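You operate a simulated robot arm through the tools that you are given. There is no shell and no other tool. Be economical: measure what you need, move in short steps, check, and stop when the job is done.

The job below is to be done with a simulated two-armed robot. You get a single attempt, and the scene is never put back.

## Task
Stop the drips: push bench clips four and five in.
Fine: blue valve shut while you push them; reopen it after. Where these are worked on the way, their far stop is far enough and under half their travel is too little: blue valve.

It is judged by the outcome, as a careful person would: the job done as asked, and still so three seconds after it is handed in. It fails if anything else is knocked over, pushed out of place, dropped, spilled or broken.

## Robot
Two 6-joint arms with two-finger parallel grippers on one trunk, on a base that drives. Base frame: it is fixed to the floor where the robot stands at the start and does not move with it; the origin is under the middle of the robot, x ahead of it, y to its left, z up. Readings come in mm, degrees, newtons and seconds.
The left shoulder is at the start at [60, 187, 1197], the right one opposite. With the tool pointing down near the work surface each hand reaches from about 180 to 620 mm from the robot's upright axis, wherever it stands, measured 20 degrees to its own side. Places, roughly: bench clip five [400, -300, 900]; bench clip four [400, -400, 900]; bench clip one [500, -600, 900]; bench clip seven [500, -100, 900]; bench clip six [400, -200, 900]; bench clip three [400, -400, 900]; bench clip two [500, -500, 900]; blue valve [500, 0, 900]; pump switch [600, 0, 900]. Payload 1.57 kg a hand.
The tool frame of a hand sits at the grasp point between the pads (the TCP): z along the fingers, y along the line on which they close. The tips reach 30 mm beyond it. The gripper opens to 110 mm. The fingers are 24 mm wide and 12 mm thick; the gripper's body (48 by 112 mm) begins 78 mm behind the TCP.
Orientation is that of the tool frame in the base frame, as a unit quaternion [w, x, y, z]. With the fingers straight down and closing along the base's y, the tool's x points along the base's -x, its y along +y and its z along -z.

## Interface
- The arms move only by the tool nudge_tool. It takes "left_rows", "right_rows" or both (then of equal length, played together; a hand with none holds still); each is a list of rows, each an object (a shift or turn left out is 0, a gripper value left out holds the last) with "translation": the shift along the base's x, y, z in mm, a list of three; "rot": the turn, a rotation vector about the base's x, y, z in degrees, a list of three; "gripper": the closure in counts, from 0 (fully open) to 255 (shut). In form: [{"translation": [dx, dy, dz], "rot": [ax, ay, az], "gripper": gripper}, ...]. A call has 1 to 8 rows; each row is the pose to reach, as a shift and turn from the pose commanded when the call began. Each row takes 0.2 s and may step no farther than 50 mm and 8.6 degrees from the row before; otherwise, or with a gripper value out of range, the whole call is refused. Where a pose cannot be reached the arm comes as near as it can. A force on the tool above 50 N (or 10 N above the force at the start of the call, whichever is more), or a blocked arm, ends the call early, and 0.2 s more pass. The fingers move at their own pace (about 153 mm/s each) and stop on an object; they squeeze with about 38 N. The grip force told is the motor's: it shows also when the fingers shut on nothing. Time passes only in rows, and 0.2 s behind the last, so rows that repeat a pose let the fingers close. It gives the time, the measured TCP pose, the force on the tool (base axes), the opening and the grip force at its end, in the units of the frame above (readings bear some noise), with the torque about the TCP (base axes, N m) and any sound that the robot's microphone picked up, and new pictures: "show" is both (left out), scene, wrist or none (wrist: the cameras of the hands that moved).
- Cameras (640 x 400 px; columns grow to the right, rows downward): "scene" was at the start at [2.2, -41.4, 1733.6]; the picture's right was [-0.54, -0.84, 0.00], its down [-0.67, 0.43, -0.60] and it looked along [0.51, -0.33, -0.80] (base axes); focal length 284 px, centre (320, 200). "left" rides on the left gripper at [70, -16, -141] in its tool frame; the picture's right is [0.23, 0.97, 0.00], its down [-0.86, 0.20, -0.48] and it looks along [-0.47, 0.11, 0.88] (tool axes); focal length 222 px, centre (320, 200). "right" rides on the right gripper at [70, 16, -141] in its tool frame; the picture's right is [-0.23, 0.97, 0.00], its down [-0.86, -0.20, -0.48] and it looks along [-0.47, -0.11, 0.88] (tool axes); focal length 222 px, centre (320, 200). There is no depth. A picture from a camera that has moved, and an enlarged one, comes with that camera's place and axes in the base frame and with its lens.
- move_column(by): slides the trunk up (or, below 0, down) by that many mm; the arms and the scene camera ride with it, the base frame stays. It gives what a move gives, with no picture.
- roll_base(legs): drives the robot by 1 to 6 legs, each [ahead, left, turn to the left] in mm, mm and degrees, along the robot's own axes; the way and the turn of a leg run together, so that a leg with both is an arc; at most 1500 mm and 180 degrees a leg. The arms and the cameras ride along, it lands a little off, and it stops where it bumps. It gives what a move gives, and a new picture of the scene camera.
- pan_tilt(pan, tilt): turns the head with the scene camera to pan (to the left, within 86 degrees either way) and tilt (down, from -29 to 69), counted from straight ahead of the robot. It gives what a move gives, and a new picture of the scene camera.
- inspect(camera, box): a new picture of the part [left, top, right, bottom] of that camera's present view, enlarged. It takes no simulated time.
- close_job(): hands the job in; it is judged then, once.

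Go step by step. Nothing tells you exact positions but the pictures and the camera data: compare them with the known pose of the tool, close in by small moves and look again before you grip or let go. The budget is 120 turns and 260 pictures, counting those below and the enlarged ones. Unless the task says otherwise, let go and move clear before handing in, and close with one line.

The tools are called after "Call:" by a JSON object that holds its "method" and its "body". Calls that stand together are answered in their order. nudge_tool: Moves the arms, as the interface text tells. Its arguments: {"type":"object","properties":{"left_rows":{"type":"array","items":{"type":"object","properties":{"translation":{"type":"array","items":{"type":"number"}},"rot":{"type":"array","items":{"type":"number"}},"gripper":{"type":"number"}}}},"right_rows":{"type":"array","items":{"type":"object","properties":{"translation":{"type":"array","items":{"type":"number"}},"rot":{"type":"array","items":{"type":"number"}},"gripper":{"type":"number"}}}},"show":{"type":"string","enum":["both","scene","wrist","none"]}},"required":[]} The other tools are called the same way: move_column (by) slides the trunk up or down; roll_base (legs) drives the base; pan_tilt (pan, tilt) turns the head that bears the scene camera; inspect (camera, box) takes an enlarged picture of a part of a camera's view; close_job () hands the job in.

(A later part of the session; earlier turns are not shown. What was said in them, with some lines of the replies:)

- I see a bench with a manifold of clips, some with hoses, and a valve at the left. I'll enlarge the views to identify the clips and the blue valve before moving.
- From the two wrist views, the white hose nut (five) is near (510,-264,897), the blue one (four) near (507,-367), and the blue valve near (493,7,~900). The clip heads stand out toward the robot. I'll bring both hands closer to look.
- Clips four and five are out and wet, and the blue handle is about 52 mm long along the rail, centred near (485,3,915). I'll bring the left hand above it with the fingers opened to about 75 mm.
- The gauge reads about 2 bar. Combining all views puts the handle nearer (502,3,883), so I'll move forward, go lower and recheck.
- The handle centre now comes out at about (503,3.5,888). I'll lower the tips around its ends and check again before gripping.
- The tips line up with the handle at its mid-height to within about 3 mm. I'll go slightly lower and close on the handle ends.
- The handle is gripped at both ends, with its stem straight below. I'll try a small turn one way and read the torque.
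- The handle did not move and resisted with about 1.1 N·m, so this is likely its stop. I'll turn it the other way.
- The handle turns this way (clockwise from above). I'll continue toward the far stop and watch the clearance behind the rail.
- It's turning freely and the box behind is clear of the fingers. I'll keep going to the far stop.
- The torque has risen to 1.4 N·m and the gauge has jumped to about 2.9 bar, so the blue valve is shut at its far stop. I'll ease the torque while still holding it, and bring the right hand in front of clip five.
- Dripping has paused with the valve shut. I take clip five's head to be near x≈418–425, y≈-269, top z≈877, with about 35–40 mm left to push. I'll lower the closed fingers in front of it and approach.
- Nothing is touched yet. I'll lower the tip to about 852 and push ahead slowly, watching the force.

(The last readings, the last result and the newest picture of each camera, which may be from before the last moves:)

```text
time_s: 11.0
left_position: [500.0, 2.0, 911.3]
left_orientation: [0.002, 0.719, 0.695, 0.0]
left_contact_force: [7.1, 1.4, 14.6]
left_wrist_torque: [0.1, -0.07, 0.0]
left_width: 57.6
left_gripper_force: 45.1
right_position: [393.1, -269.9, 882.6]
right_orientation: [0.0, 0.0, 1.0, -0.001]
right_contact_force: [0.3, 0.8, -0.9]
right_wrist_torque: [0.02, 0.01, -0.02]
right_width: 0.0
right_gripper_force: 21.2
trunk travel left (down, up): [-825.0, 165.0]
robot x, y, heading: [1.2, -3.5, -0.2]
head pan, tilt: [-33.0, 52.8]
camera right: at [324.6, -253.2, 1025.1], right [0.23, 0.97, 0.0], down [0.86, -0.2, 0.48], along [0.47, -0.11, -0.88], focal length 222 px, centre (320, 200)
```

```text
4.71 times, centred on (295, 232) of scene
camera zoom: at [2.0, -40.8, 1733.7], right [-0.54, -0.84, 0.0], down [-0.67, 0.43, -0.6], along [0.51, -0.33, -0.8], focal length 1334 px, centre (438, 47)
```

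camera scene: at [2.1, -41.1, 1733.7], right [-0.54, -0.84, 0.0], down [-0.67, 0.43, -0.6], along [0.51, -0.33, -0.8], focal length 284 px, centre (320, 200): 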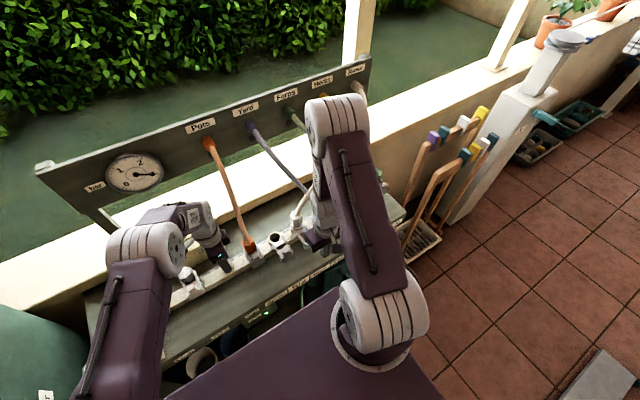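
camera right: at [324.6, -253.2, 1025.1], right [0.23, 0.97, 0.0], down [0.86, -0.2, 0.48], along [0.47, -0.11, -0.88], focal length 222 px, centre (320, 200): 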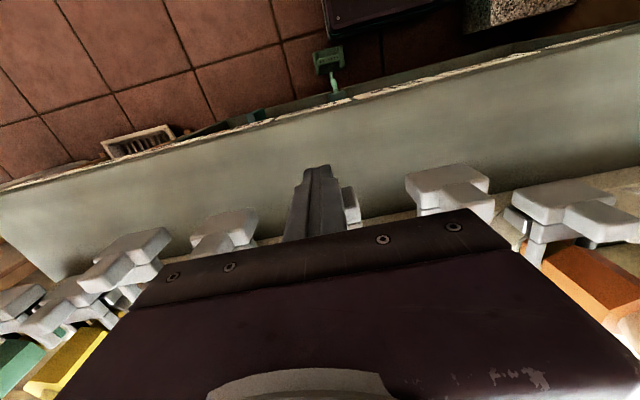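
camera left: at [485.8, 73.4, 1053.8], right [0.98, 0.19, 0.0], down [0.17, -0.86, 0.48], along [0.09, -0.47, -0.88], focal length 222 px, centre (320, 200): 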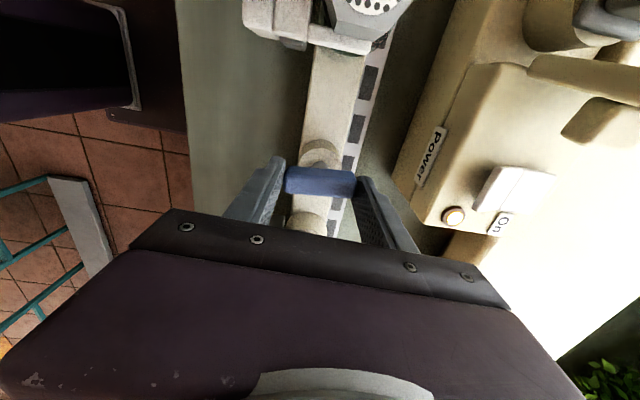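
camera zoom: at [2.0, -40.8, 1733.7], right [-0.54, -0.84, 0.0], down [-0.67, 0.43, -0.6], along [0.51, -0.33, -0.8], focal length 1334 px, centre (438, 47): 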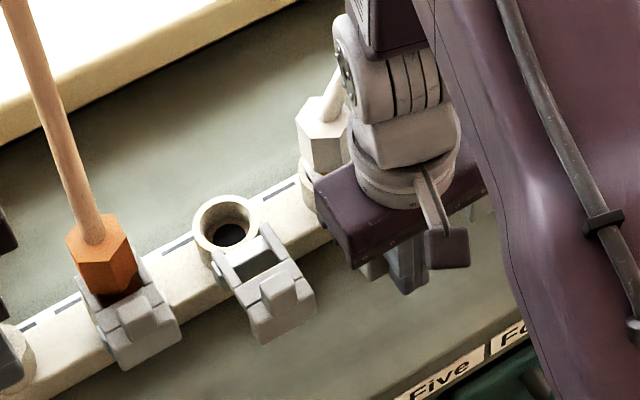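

No contact yet, and the finger is aligned with head five. The left grip is building up some strain, so I'll open it around the handle (the valve stays put) and continue the push.

Call:
{"method": "nudge_tool", "body": {"left_rows": [{"gripper": 75}, {"gripper": 75}, {"gripper": 75}, {"gripper": 75}], "right_rows": [{"translation": [4, 0, 0]}, {"translation": [8, 0, 0]}, {"translation": [12, 0, 0]}, {"translation": [16, 0, 0]}], "show": "wrist"}}

Call:
{"method": "inspect", "body": {"camera": "right", "box": [200, 90, 440, 240]}}

```text
time_s: 12.0
left_position: [498.9, 3.0, 911.8]
left_orientation: [0.0, 0.719, 0.695, 0.0]
left_contact_force: [0.4, 0.3, -0.3]
left_wrist_torque: [0.01, 0.01, 0.03]
left_width: 77.8
left_gripper_force: 0.0
right_position: [409.9, -270.5, 883.2]
right_orientation: [0.0, 0.0, 1.0, 0.0]
right_contact_force: [1.4, -1.1, 0.5]
right_wrist_torque: [-0.02, -0.01, -0.03]
right_width: 0.2
right_gripper_force: 20.4
trunk travel left (down, up): [-825.0, 165.0]
robot x, y, heading: [-4.7, 4.3, 0.1]
head pan, tilt: [-33.0, 52.8]
camera right: at [340.6, -254.7, 1024.9], right [0.23, 0.97, 0.0], down [0.86, -0.2, 0.48], along [0.47, -0.11, -0.88], focal length 222 px, centre (320, 200)
camera left: at [485.5, 73.3, 1053.2], right [0.98, 0.19, 0.0], down [0.17, -0.86, 0.48], along [0.09, -0.47, -0.88], focal length 222 px, centre (320, 200)
```

right: 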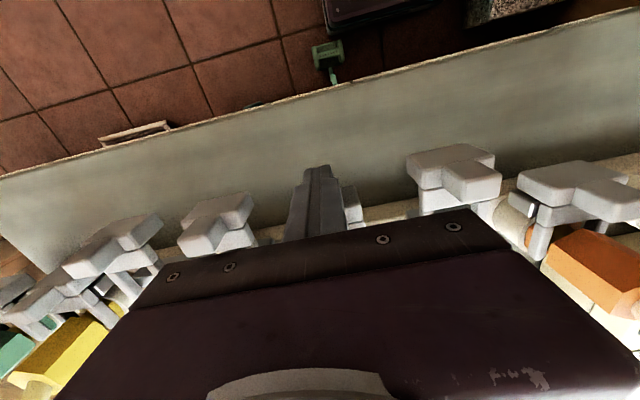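
left: 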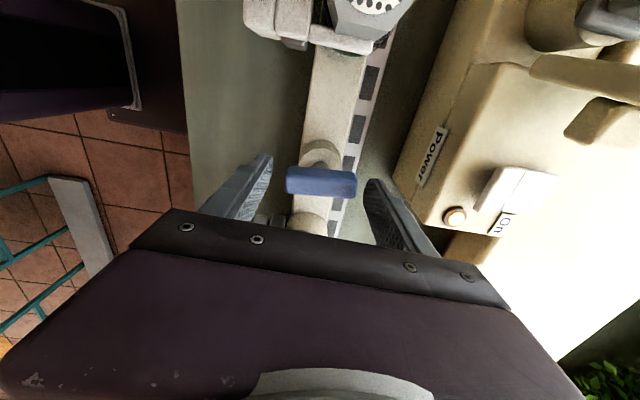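

```text
2.67 times, centred on (320, 165) of right
camera zoom: at [340.6, -254.7, 1024.9], right [0.23, 0.97, 0.0], down [0.86, -0.2, 0.48], along [0.47, -0.11, -0.88], focal length 592 px, centre (320, 293)
```

zoom: 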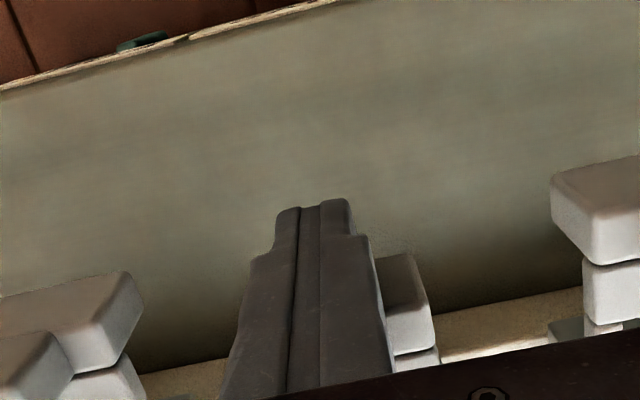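

Head five is now moving with the finger (its image stays fixed while its neighbours shift). I'll keep pushing until it seats.

Call:
{"method": "nudge_tool", "body": {"right_rows": [{"translation": [4, 0, 0]}, {"translation": [8, 0, 0]}, {"translation": [12, 0, 0]}, {"translation": [15, 0, 0]}, {"translation": [18, 0, 0]}], "show": "wrist"}}

Call:
{"method": "inspect", "body": {"camera": "right", "box": [200, 90, 440, 240]}}

```text
time_s: 13.2
left_position: [499.1, 3.0, 910.9]
left_orientation: [0.0, 0.72, 0.694, 0.001]
left_contact_force: [-0.8, 0.2, 0.2]
left_wrist_torque: [-0.02, -0.02, -0.01]
left_width: 77.5
left_gripper_force: 0.1
right_position: [429.3, -271.7, 882.3]
right_orientation: [0.0, 0.001, 1.0, 0.0]
right_contact_force: [0.3, -0.4, -0.3]
right_wrist_torque: [-0.01, -0.02, 0.03]
right_width: 0.2
right_gripper_force: 21.5
trunk travel left (down, up): [-825.0, 165.0]
robot x, y, heading: [0.4, 1.2, -0.1]
head pan, tilt: [-33.0, 52.8]
camera right: at [358.9, -253.8, 1024.2], right [0.23, 0.97, 0.0], down [0.86, -0.2, 0.48], along [0.47, -0.11, -0.88], focal length 222 px, centre (320, 200)
```

right: 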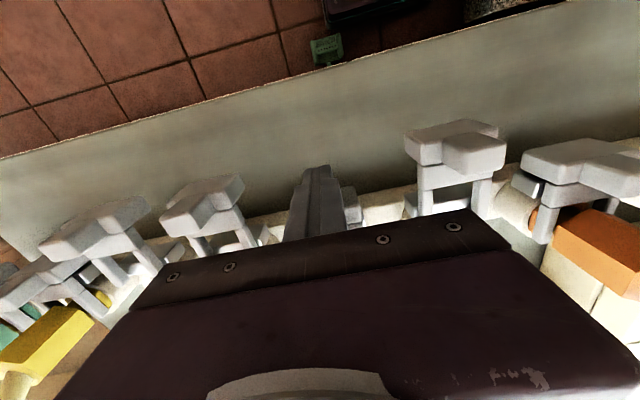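

```text
2.67 times, centred on (320, 165) of right
camera zoom: at [358.9, -253.8, 1024.2], right [0.23, 0.97, 0.0], down [0.86, -0.2, 0.48], along [0.47, -0.11, -0.88], focal length 592 px, centre (320, 293)
```

zoom: 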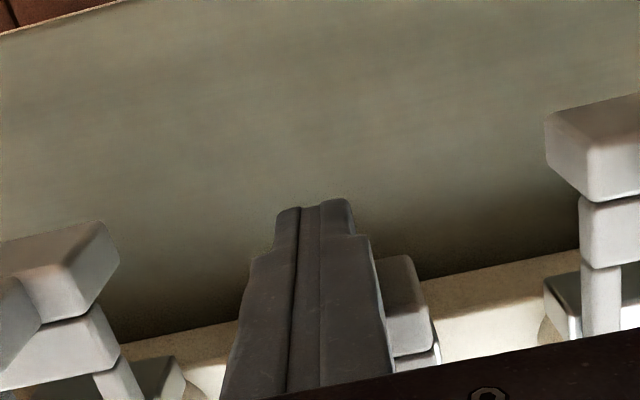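

It's still sliding in with hardly any resistance, so I'll carry on.

Call:
{"method": "nudge_tool", "body": {"right_rows": [{"translation": [3, 0, 0]}, {"translation": [6, 0, 0]}, {"translation": [9, 0, 0]}, {"translation": [12, 0, 0]}], "show": "wrist"}}

Call:
{"method": "inspect", "body": {"camera": "right", "box": [200, 90, 440, 240]}}

```text
time_s: 14.2
left_position: [495.3, 1.8, 913.7]
left_orientation: [0.001, 0.721, 0.693, 0.002]
left_contact_force: [-0.7, -0.2, 0.3]
left_wrist_torque: [0.04, -0.02, -0.02]
left_width: 77.7
left_gripper_force: 0.0
right_position: [432.2, -270.3, 882.8]
right_orientation: [-0.004, 0.001, 1.0, 0.002]
right_contact_force: [-31.5, -5.1, -8.4]
right_wrist_torque: [0.02, -0.59, 0.18]
right_width: 0.0
right_gripper_force: 21.5
trunk travel left (down, up): [-825.0, 165.0]
robot x, y, heading: [4.1, -1.9, -0.0]
head pan, tilt: [-33.0, 52.8]
camera right: at [363.3, -254.3, 1025.1], right [0.23, 0.97, 0.0], down [0.86, -0.2, 0.47], along [0.46, -0.11, -0.88], focal length 222 px, centre (320, 200)
```

right: 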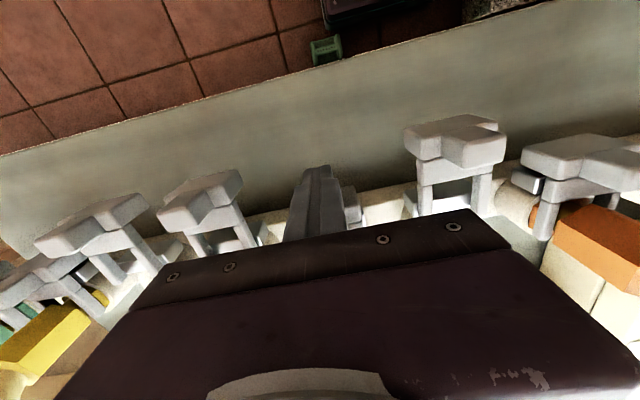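

```text
2.67 times, centred on (320, 165) of right
camera zoom: at [363.3, -254.3, 1025.1], right [0.23, 0.97, 0.0], down [0.86, -0.2, 0.47], along [0.46, -0.11, -0.88], focal length 592 px, centre (320, 293)
```

zoom: 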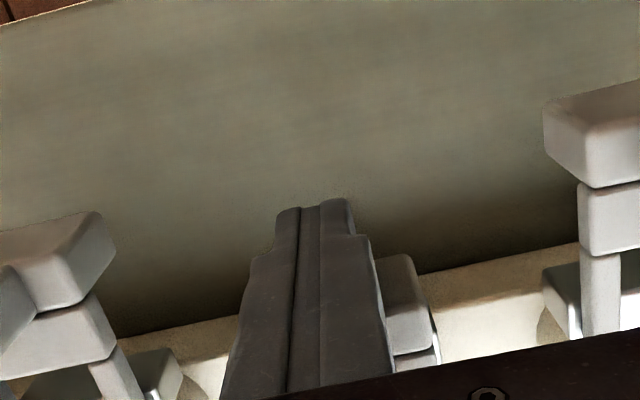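

It stopped hard at about 31 N after some 35 mm of travel. I'll back off and compare clip five with the seated clip seven.

Call:
{"method": "nudge_tool", "body": {"right_rows": [{"translation": [-10, 0, 0]}, {"translation": [-40, 0, 0]}, {"translation": [-70, -20, 10]}, {"translation": [-100, -60, 10]}], "show": "wrist"}}

Call:
{"method": "inspect", "body": {"camera": "scene", "box": [230, 190, 360, 275]}}

Call:
{"method": "inspect", "body": {"camera": "right", "box": [220, 120, 640, 300]}}

```text
time_s: 15.2
left_position: [498.6, 1.9, 911.5]
left_orientation: [-0.001, 0.72, 0.694, 0.0]
left_contact_force: [0.4, -0.2, 0.1]
left_wrist_torque: [-0.01, 0.01, 0.02]
left_width: 77.7
left_gripper_force: 0.0
right_position: [339.3, -331.5, 893.3]
right_orientation: [0.001, -0.001, 1.0, 0.0]
right_contact_force: [0.5, -0.3, -0.2]
right_wrist_torque: [0.02, -0.05, 0.02]
right_width: 0.0
right_gripper_force: 21.8
trunk travel left (down, up): [-825.0, 165.0]
robot x, y, heading: [0.1, 1.4, 0.1]
head pan, tilt: [-33.0, 52.8]
camera right: at [271.3, -315.4, 1035.3], right [0.23, 0.97, 0.0], down [0.85, -0.2, 0.48], along [0.47, -0.11, -0.88], focal length 222 px, centre (320, 200)
```

right: 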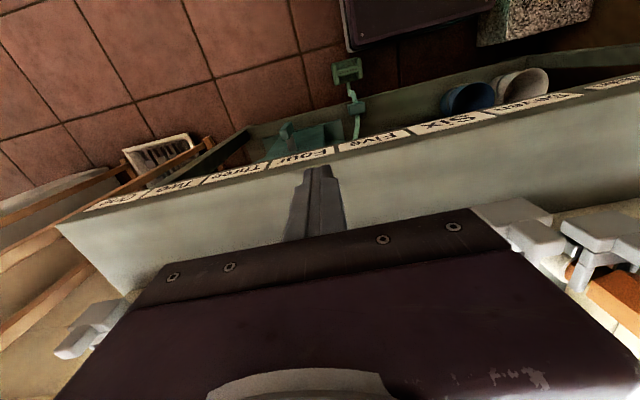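

```text
4.71 times, centred on (295, 232) of scene
camera zoom: at [2.1, -44.0, 1733.6], right [-0.54, -0.84, 0.0], down [-0.67, 0.43, -0.6], along [0.51, -0.33, -0.8], focal length 1334 px, centre (438, 47)
```

zoom: 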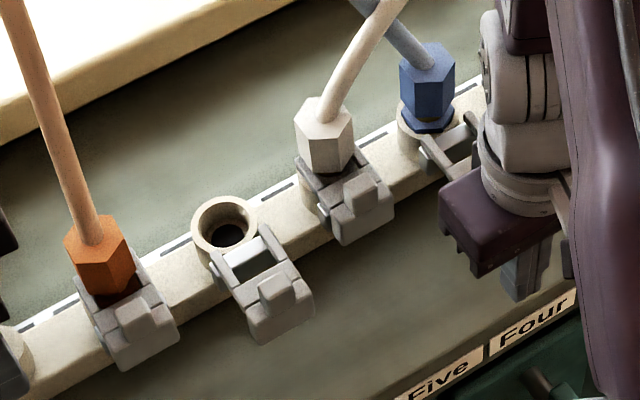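

```text
1.52 times, centred on (430, 210) of right
camera zoom: at [271.3, -315.4, 1035.3], right [0.23, 0.97, 0.0], down [0.85, -0.2, 0.48], along [0.47, -0.11, -0.88], focal length 338 px, centre (152, 185)
```

zoom: 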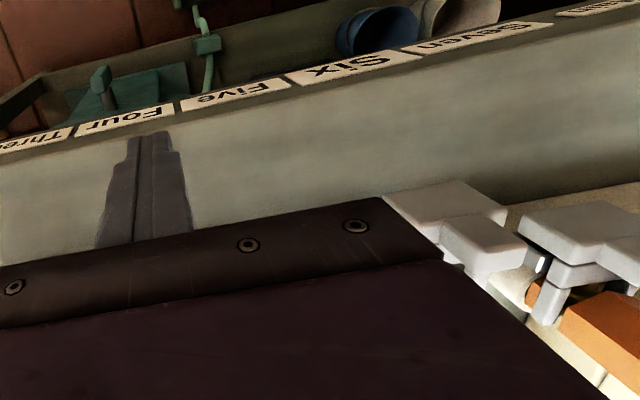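

Clip five now matches seated clip seven. Clip four's head should be at about y≈-360, so I'll align there at the same height and push.

Call:
{"method": "nudge_tool", "body": {"right_rows": [{"translation": [0, -28, -5]}, {"translation": [20, -28, -11]}, {"translation": [40, -28, -11]}, {"translation": [50, -28, -11]}], "show": "wrist"}}

Call:
{"method": "inspect", "body": {"camera": "right", "box": [200, 90, 440, 240]}}

Call:
{"method": "inspect", "body": {"camera": "scene", "box": [90, 140, 350, 300]}}

```text
time_s: 16.2
left_position: [499.9, 3.2, 910.9]
left_orientation: [0.001, 0.72, 0.694, 0.0]
left_contact_force: [0.1, -0.9, 0.6]
left_wrist_torque: [-0.01, 0.0, 0.01]
left_width: 77.5
left_gripper_force: 0.1
right_position: [390.1, -359.9, 881.5]
right_orientation: [0.0, 0.0, 1.0, 0.0]
right_contact_force: [0.2, -0.1, 0.7]
right_wrist_torque: [-0.01, 0.0, -0.01]
right_width: 0.1
right_gripper_force: 21.0
trunk travel left (down, up): [-825.0, 165.0]
robot x, y, heading: [1.7, -0.5, 0.1]
head pan, tilt: [-33.0, 52.8]
camera right: at [321.3, -342.8, 1023.3], right [0.23, 0.97, 0.0], down [0.85, -0.2, 0.48], along [0.47, -0.11, -0.88], focal length 222 px, centre (320, 200)
```

right: 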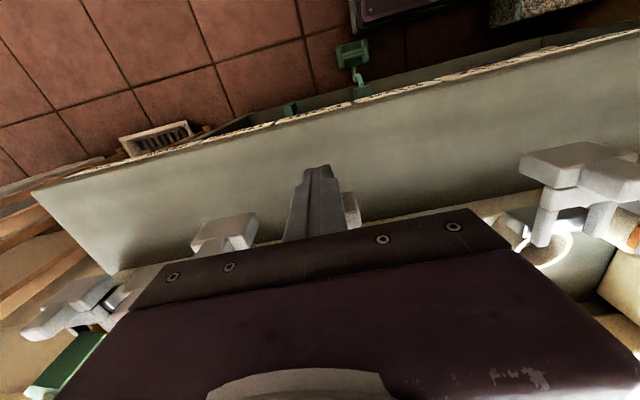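

```text
2.67 times, centred on (320, 165) of right
camera zoom: at [321.3, -342.8, 1023.3], right [0.23, 0.97, 0.0], down [0.85, -0.2, 0.48], along [0.47, -0.11, -0.88], focal length 592 px, centre (320, 293)
```

zoom: 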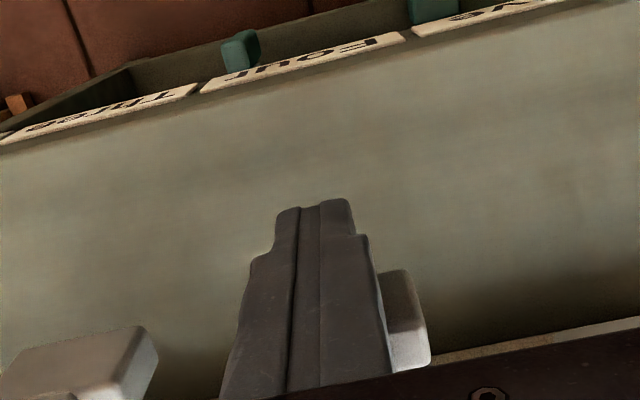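

```text
2.46 times, centred on (220, 220) of scene
camera zoom: at [1.9, -42.3, 1733.6], right [-0.54, -0.84, 0.0], down [-0.67, 0.43, -0.6], along [0.51, -0.33, -0.8], focal length 698 px, centre (566, 151)
```

zoom: 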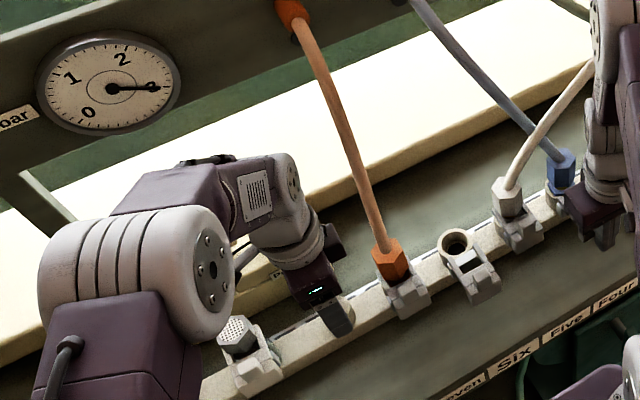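

The alignment mirrors clip five's. I'll push clip four in by about 42 mm, stopping on force.

Call:
{"method": "nudge_tool", "body": {"right_rows": [{"translation": [6, 0, 0]}, {"translation": [12, 0, 0]}, {"translation": [18, 0, 0]}, {"translation": [24, 0, 0]}, {"translation": [30, 0, 0]}, {"translation": [36, 0, 0]}, {"translation": [40, 0, 0]}], "show": "wrist"}}

Call:
{"method": "inspect", "body": {"camera": "right", "box": [200, 90, 440, 240]}}

```text
time_s: 17.8
left_position: [499.2, 2.6, 912.3]
left_orientation: [-0.001, 0.719, 0.695, 0.0]
left_contact_force: [-0.1, 0.3, -0.2]
left_wrist_torque: [-0.03, 0.04, -0.02]
left_width: 77.8
left_gripper_force: 0.0
right_position: [429.8, -359.0, 882.0]
right_orientation: [-0.001, -0.001, 1.0, 0.0]
right_contact_force: [0.4, -0.5, -0.3]
right_wrist_torque: [0.03, 0.01, 0.03]
right_width: 0.3
right_gripper_force: 21.6
trunk travel left (down, up): [-825.0, 165.0]
robot x, y, heading: [-2.7, 2.7, 0.2]
head pan, tilt: [-33.0, 52.8]
camera right: at [360.7, -341.6, 1023.4], right [0.23, 0.97, 0.0], down [0.86, -0.2, 0.48], along [0.47, -0.11, -0.88], focal length 222 px, centre (320, 200)
```

right: 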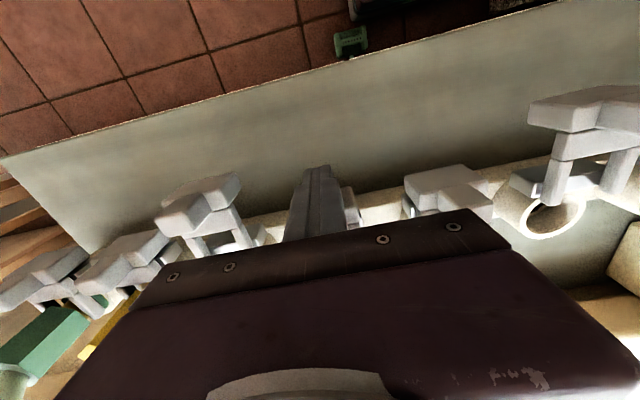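

```text
2.67 times, centred on (320, 165) of right
camera zoom: at [360.7, -341.6, 1023.4], right [0.23, 0.97, 0.0], down [0.86, -0.2, 0.48], along [0.47, -0.11, -0.88], focal length 592 px, centre (320, 293)
```

zoom: 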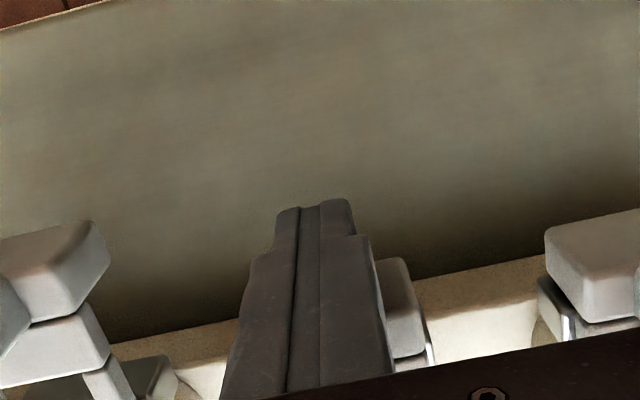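

Clip four has moved in and is just short of the stop. I'll finish the push until it resists as five did, then back off.

Call:
{"method": "nudge_tool", "body": {"right_rows": [{"translation": [3, 0, 0]}, {"translation": [6, 0, 0]}, {"translation": [9, 0, 0]}, {"translation": [12, 0, 0]}], "show": "none"}}

Call:
{"method": "nudge_tool", "body": {"right_rows": [{"translation": [-10, 0, 0]}, {"translation": [-40, 0, 0]}, {"translation": [-80, -20, 10]}, {"translation": [-120, -60, 20]}, {"translation": [-150, -100, 50]}], "show": "none"}}

Call:
{"method": "inspect", "body": {"camera": "scene", "box": [230, 180, 370, 275]}}

```text
time_s: 18.8
left_position: [494.9, 0.4, 914.1]
left_orientation: [0.001, 0.72, 0.694, 0.002]
left_contact_force: [-0.2, -1.1, -0.5]
left_wrist_torque: [0.02, 0.01, 0.01]
left_width: 78.0
left_gripper_force: 0.1
right_position: [432.7, -358.1, 882.1]
right_orientation: [-0.004, 0.001, 1.0, 0.002]
right_contact_force: [-39.5, -3.1, -4.5]
right_wrist_torque: [0.04, -0.83, 0.21]
right_width: 0.0
right_gripper_force: 22.0
trunk travel left (down, up): [-825.0, 165.0]
robot x, y, heading: [0.5, -0.5, -0.2]
head pan, tilt: [-33.0, 52.8]
```

```text
refused: row 4 steps farther than a row can; nothing moved
```

```text
4.21 times, centred on (300, 228) of scene
camera zoom: at [-8.1, -42.9, 1733.4], right [-0.55, -0.84, 0.0], down [-0.66, 0.44, -0.61], along [0.51, -0.33, -0.79], focal length 1194 px, centre (404, 84)
```

zoom: 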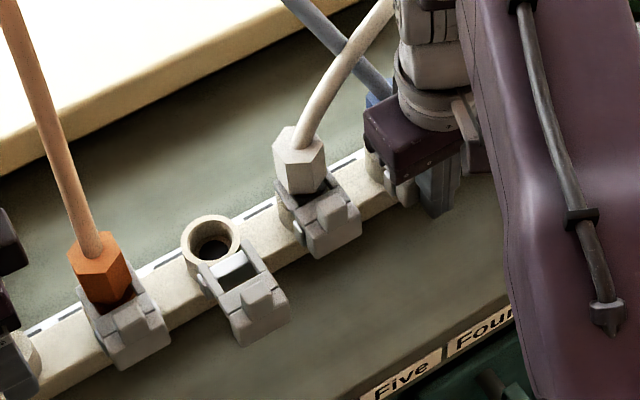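

Clip four also stopped hard, at 40 N and the same depth as five. I'll back the right hand off in shorter steps.

Call:
{"method": "nudge_tool", "body": {"right_rows": [{"translation": [-10, 0, 0]}, {"translation": [-45, 0, 0]}, {"translation": [-80, -20, 10]}, {"translation": [-110, -45, 20]}, {"translation": [-130, -70, 50]}], "show": "wrist"}}

Call:
{"method": "inspect", "body": {"camera": "scene", "box": [230, 180, 370, 275]}}

Call:
{"method": "inspect", "body": {"camera": "scene", "box": [170, 220, 270, 290]}}

```text
time_s: 20.0
left_position: [498.7, 3.5, 911.3]
left_orientation: [0.0, 0.719, 0.695, 0.0]
left_contact_force: [0.0, -0.6, -0.2]
left_wrist_torque: [0.0, -0.01, -0.01]
left_width: 77.6
left_gripper_force: 0.1
right_position: [311.6, -426.6, 932.7]
right_orientation: [0.001, 0.0, 1.0, 0.0]
right_contact_force: [0.3, 0.5, 0.5]
right_wrist_torque: [0.04, 0.01, 0.01]
right_width: 0.1
right_gripper_force: 21.1
trunk travel left (down, up): [-825.0, 165.0]
robot x, y, heading: [1.5, 3.9, 0.1]
head pan, tilt: [-33.0, 52.8]
camera right: at [241.7, -411.3, 1074.4], right [0.23, 0.97, 0.0], down [0.85, -0.2, 0.48], along [0.47, -0.11, -0.88], focal length 222 px, centre (320, 200)
```

right: 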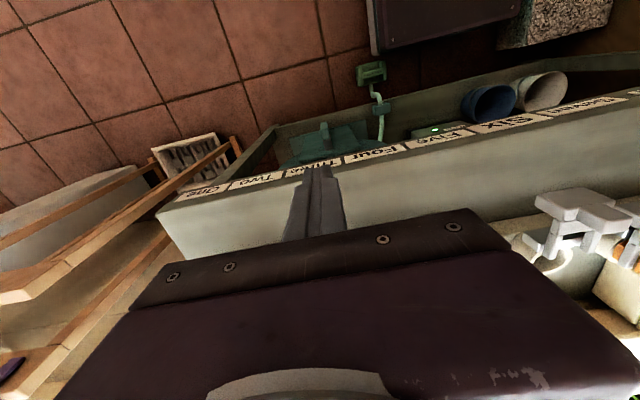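

```text
4.21 times, centred on (300, 228) of scene
camera zoom: at [0.6, -41.1, 1733.6], right [-0.54, -0.84, 0.0], down [-0.67, 0.43, -0.6], along [0.51, -0.33, -0.8], focal length 1194 px, centre (404, 84)
```

zoom: 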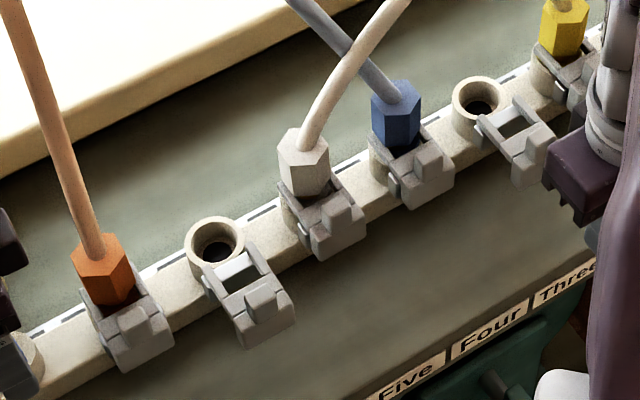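

```text
5.71 times, centred on (220, 255) of scene
camera zoom: at [0.6, -41.1, 1733.6], right [-0.54, -0.84, 0.0], down [-0.67, 0.43, -0.6], along [0.51, -0.33, -0.8], focal length 1620 px, centre (891, -114)
```

zoom: 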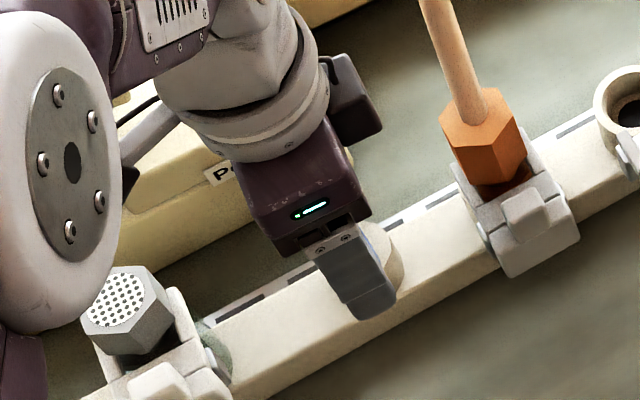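

Both clips are seated like seven. Now I'll re-grip the blue handle and turn it back to open.

Call:
{"method": "nudge_tool", "body": {"left_rows": [{"gripper": 255}, {"gripper": 255}, {"gripper": 255}, {"rot": [0, 0, 8]}, {"rot": [0, 0, 16]}, {"rot": [0, 0, 24]}, {"rot": [0, 0, 32]}, {"rot": [0, 0, 40]}], "show": "none"}}

Call:
{"method": "inspect", "body": {"camera": "scene", "box": [170, 220, 270, 290]}}

```text
time_s: 21.8
left_position: [500.4, 3.4, 911.3]
left_orientation: [0.0, 0.437, 0.899, 0.0]
left_contact_force: [-0.9, -1.8, -3.0]
left_wrist_torque: [-0.66, -1.03, -0.01]
left_width: 57.5
left_gripper_force: 45.6
right_position: [311.9, -428.0, 930.9]
right_orientation: [0.0, -0.001, 1.0, -0.001]
right_contact_force: [0.4, -0.1, -0.1]
right_wrist_torque: [-0.03, 0.02, 0.0]
right_width: 0.2
right_gripper_force: 21.1
trunk travel left (down, up): [-825.0, 165.0]
robot x, y, heading: [-0.7, -1.7, 0.1]
head pan, tilt: [-33.0, 52.8]
```

```text
5.71 times, centred on (220, 255) of scene
camera zoom: at [2.2, -41.8, 1733.5], right [-0.54, -0.84, 0.0], down [-0.67, 0.43, -0.6], along [0.51, -0.33, -0.8], focal length 1620 px, centre (891, -114)
```

zoom: 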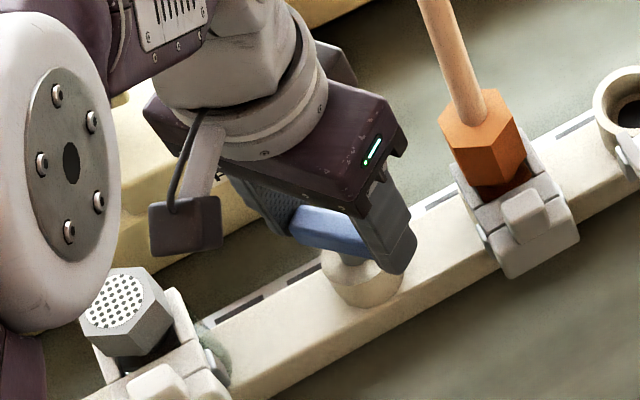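

The handle is following, so I'll continue to the open stop.

Call:
{"method": "nudge_tool", "body": {"left_rows": [{"rot": [0, 0, 8]}, {"rot": [0, 0, 16]}, {"rot": [0, 0, 24]}, {"rot": [0, 0, 32]}, {"rot": [0, 0, 40]}, {"rot": [0, 0, 48]}, {"rot": [0, 0, 55]}, {"rot": [0, 0, 61]}], "show": "none"}}

Call:
{"method": "inspect", "body": {"camera": "scene", "box": [170, 220, 270, 290]}}

Call:
{"method": "inspect", "body": {"camera": "scene", "box": [90, 140, 190, 210]}}

```text
time_s: 23.6
left_position: [500.6, 3.3, 911.2]
left_orientation: [0.001, -0.078, 0.997, 0.0]
left_contact_force: [0.2, 0.7, -1.3]
left_wrist_torque: [0.16, -0.08, -1.33]
left_width: 57.9
left_gripper_force: 44.8
right_position: [313.0, -428.1, 932.3]
right_orientation: [0.0, -0.001, 1.0, 0.0]
right_contact_force: [0.2, -1.1, -0.1]
right_wrist_torque: [0.01, -0.03, 0.01]
right_width: 0.0
right_gripper_force: 21.5
trunk travel left (down, up): [-825.0, 165.0]
robot x, y, heading: [1.0, -0.4, 0.0]
head pan, tilt: [-33.0, 52.8]
```

```text
5.71 times, centred on (220, 255) of scene
camera zoom: at [2.6, -41.2, 1733.6], right [-0.54, -0.84, 0.0], down [-0.67, 0.43, -0.6], along [0.51, -0.33, -0.8], focal length 1620 px, centre (891, -114)
```

zoom: 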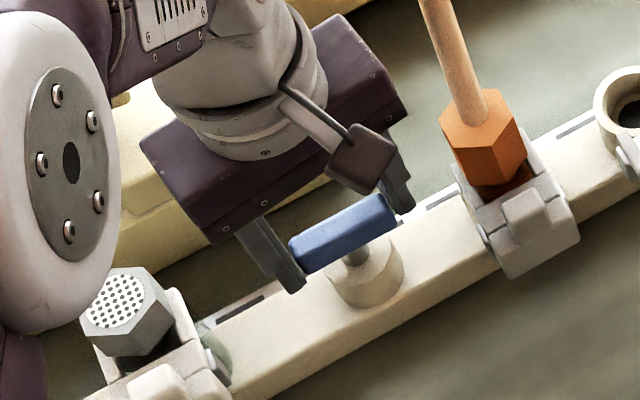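

```text
5.71 times, centred on (140, 175) of scene
camera zoom: at [2.6, -41.2, 1733.6], right [-0.54, -0.84, 0.0], down [-0.67, 0.43, -0.6], along [0.51, -0.33, -0.8], focal length 1620 px, centre (1349, 343)
```

zoom: 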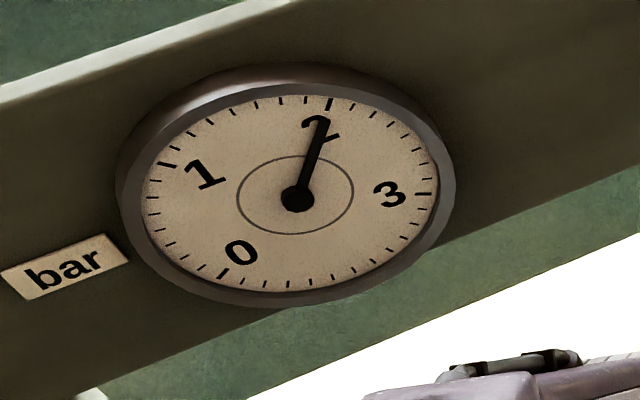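

The handle is back at its original stop and the pressure is back at about 2 bar. I'll release it, lift clear, and check the valve and the two clips for drips.

Call:
{"method": "nudge_tool", "body": {"left_rows": [{"rot": [0, 0, -6]}, {"rot": [0, 0, -6], "gripper": 75}, {"rot": [0, 0, -6], "gripper": 75}, {"translation": [0, 0, 20], "rot": [0, 0, -8]}, {"translation": [0, 0, 60], "rot": [0, 0, -8]}, {"translation": [-40, 0, 85], "rot": [0, 0, -8]}, {"translation": [-80, 0, 110], "rot": [0, 0, -8]}], "right_rows": [{}, {}, {}, {"translation": [0, 0, 20]}, {"translation": [0, 0, 50]}, {"translation": [-10, 0, 80]}, {"translation": [-20, 0, 110]}]}}

Call:
{"method": "inspect", "body": {"camera": "scene", "box": [160, 170, 370, 300]}}

Call:
{"method": "inspect", "body": {"camera": "left", "box": [0, 50, 320, 250]}}

Call:
{"method": "inspect", "body": {"camera": "scene", "box": [270, 190, 350, 250]}}

```text
time_s: 25.2
left_position: [417.1, 3.8, 1021.9]
left_orientation: [0.002, -0.008, 1.0, -0.001]
left_contact_force: [0.4, 0.0, 0.0]
left_wrist_torque: [0.01, -0.03, -0.01]
left_width: 77.3
left_gripper_force: 0.0
right_position: [288.6, -427.9, 1041.8]
right_orientation: [0.001, 0.0, 1.0, 0.0]
right_contact_force: [0.3, -1.2, 0.1]
right_wrist_torque: [-0.02, -0.06, -0.01]
right_width: 0.0
right_gripper_force: 20.9
trunk travel left (down, up): [-825.0, 165.0]
robot x, y, heading: [-2.3, -1.7, 0.0]
head pan, tilt: [-33.0, 52.8]
camera scene: at [-2.0, -40.4, 1733.5], right [-0.54, -0.84, 0.0], down [-0.67, 0.43, -0.61], along [0.51, -0.33, -0.8], focal length 284 px, centre (320, 200)
camera right: at [218.3, -411.4, 1184.2], right [0.23, 0.97, 0.0], down [0.85, -0.2, 0.48], along [0.47, -0.11, -0.88], focal length 222 px, centre (320, 200)
camera left: at [348.3, -13.3, 1163.7], right [-0.24, 0.97, 0.0], down [0.85, 0.21, 0.48], along [0.47, 0.12, -0.88], focal length 222 px, centre (320, 200)
```

scene: 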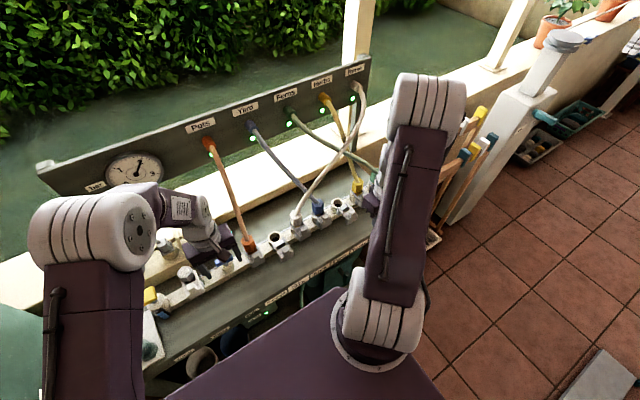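
right: 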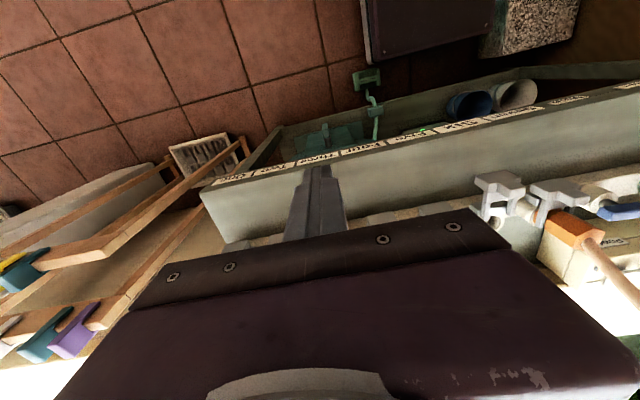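
left: 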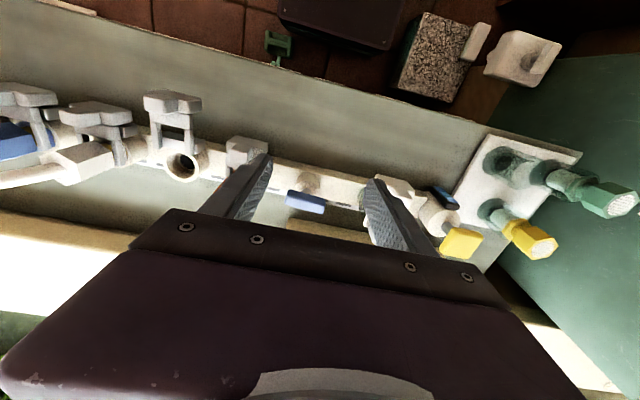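

```text
3.05 times, centred on (265, 235) of scene
camera zoom: at [-2.0, -40.4, 1733.5], right [-0.54, -0.84, 0.0], down [-0.67, 0.43, -0.61], along [0.51, -0.33, -0.8], focal length 864 px, centre (488, 93)
```

zoom: 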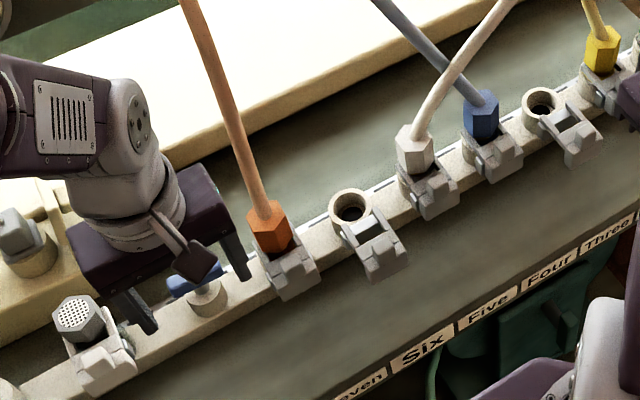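

```text
2.00 times, centred on (160, 150) of left
camera zoom: at [348.3, -13.3, 1163.7], right [-0.24, 0.97, 0.0], down [0.85, 0.21, 0.48], along [0.47, 0.12, -0.88], focal length 444 px, centre (640, 300)
```

zoom: 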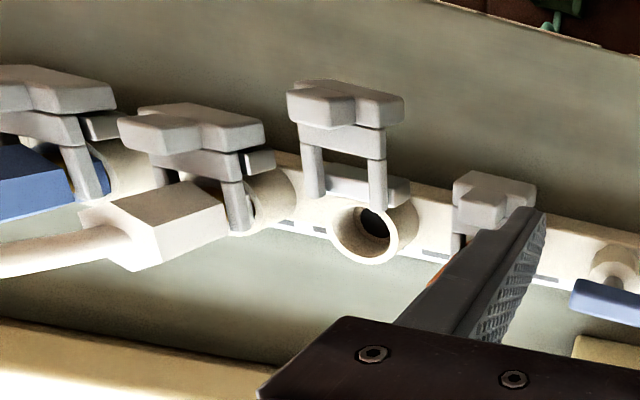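

```text
6.67 times, centred on (310, 220) of scene
camera zoom: at [-2.0, -40.4, 1733.5], right [-0.54, -0.84, 0.0], down [-0.67, 0.43, -0.61], along [0.51, -0.33, -0.8], focal length 1890 px, centre (387, 67)
```

zoom: 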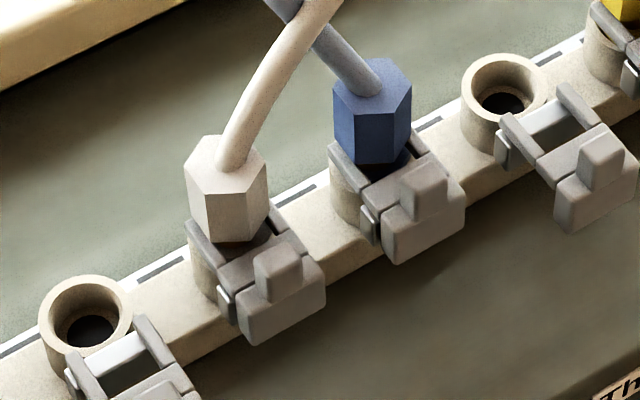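

Clips four and five are in and show no drips under pressure. The blue valve is open again at its original stop, the gauge is back to about 2 bar, and both hands are clear, so I'm handing in.

Call:
{"method": "close_job", "body": {}}

```text
The job is handed in.
```

Bench clips four and five are pushed fully in and no longer drip under pressure; the blue valve was shut while I pushed them and is open again.
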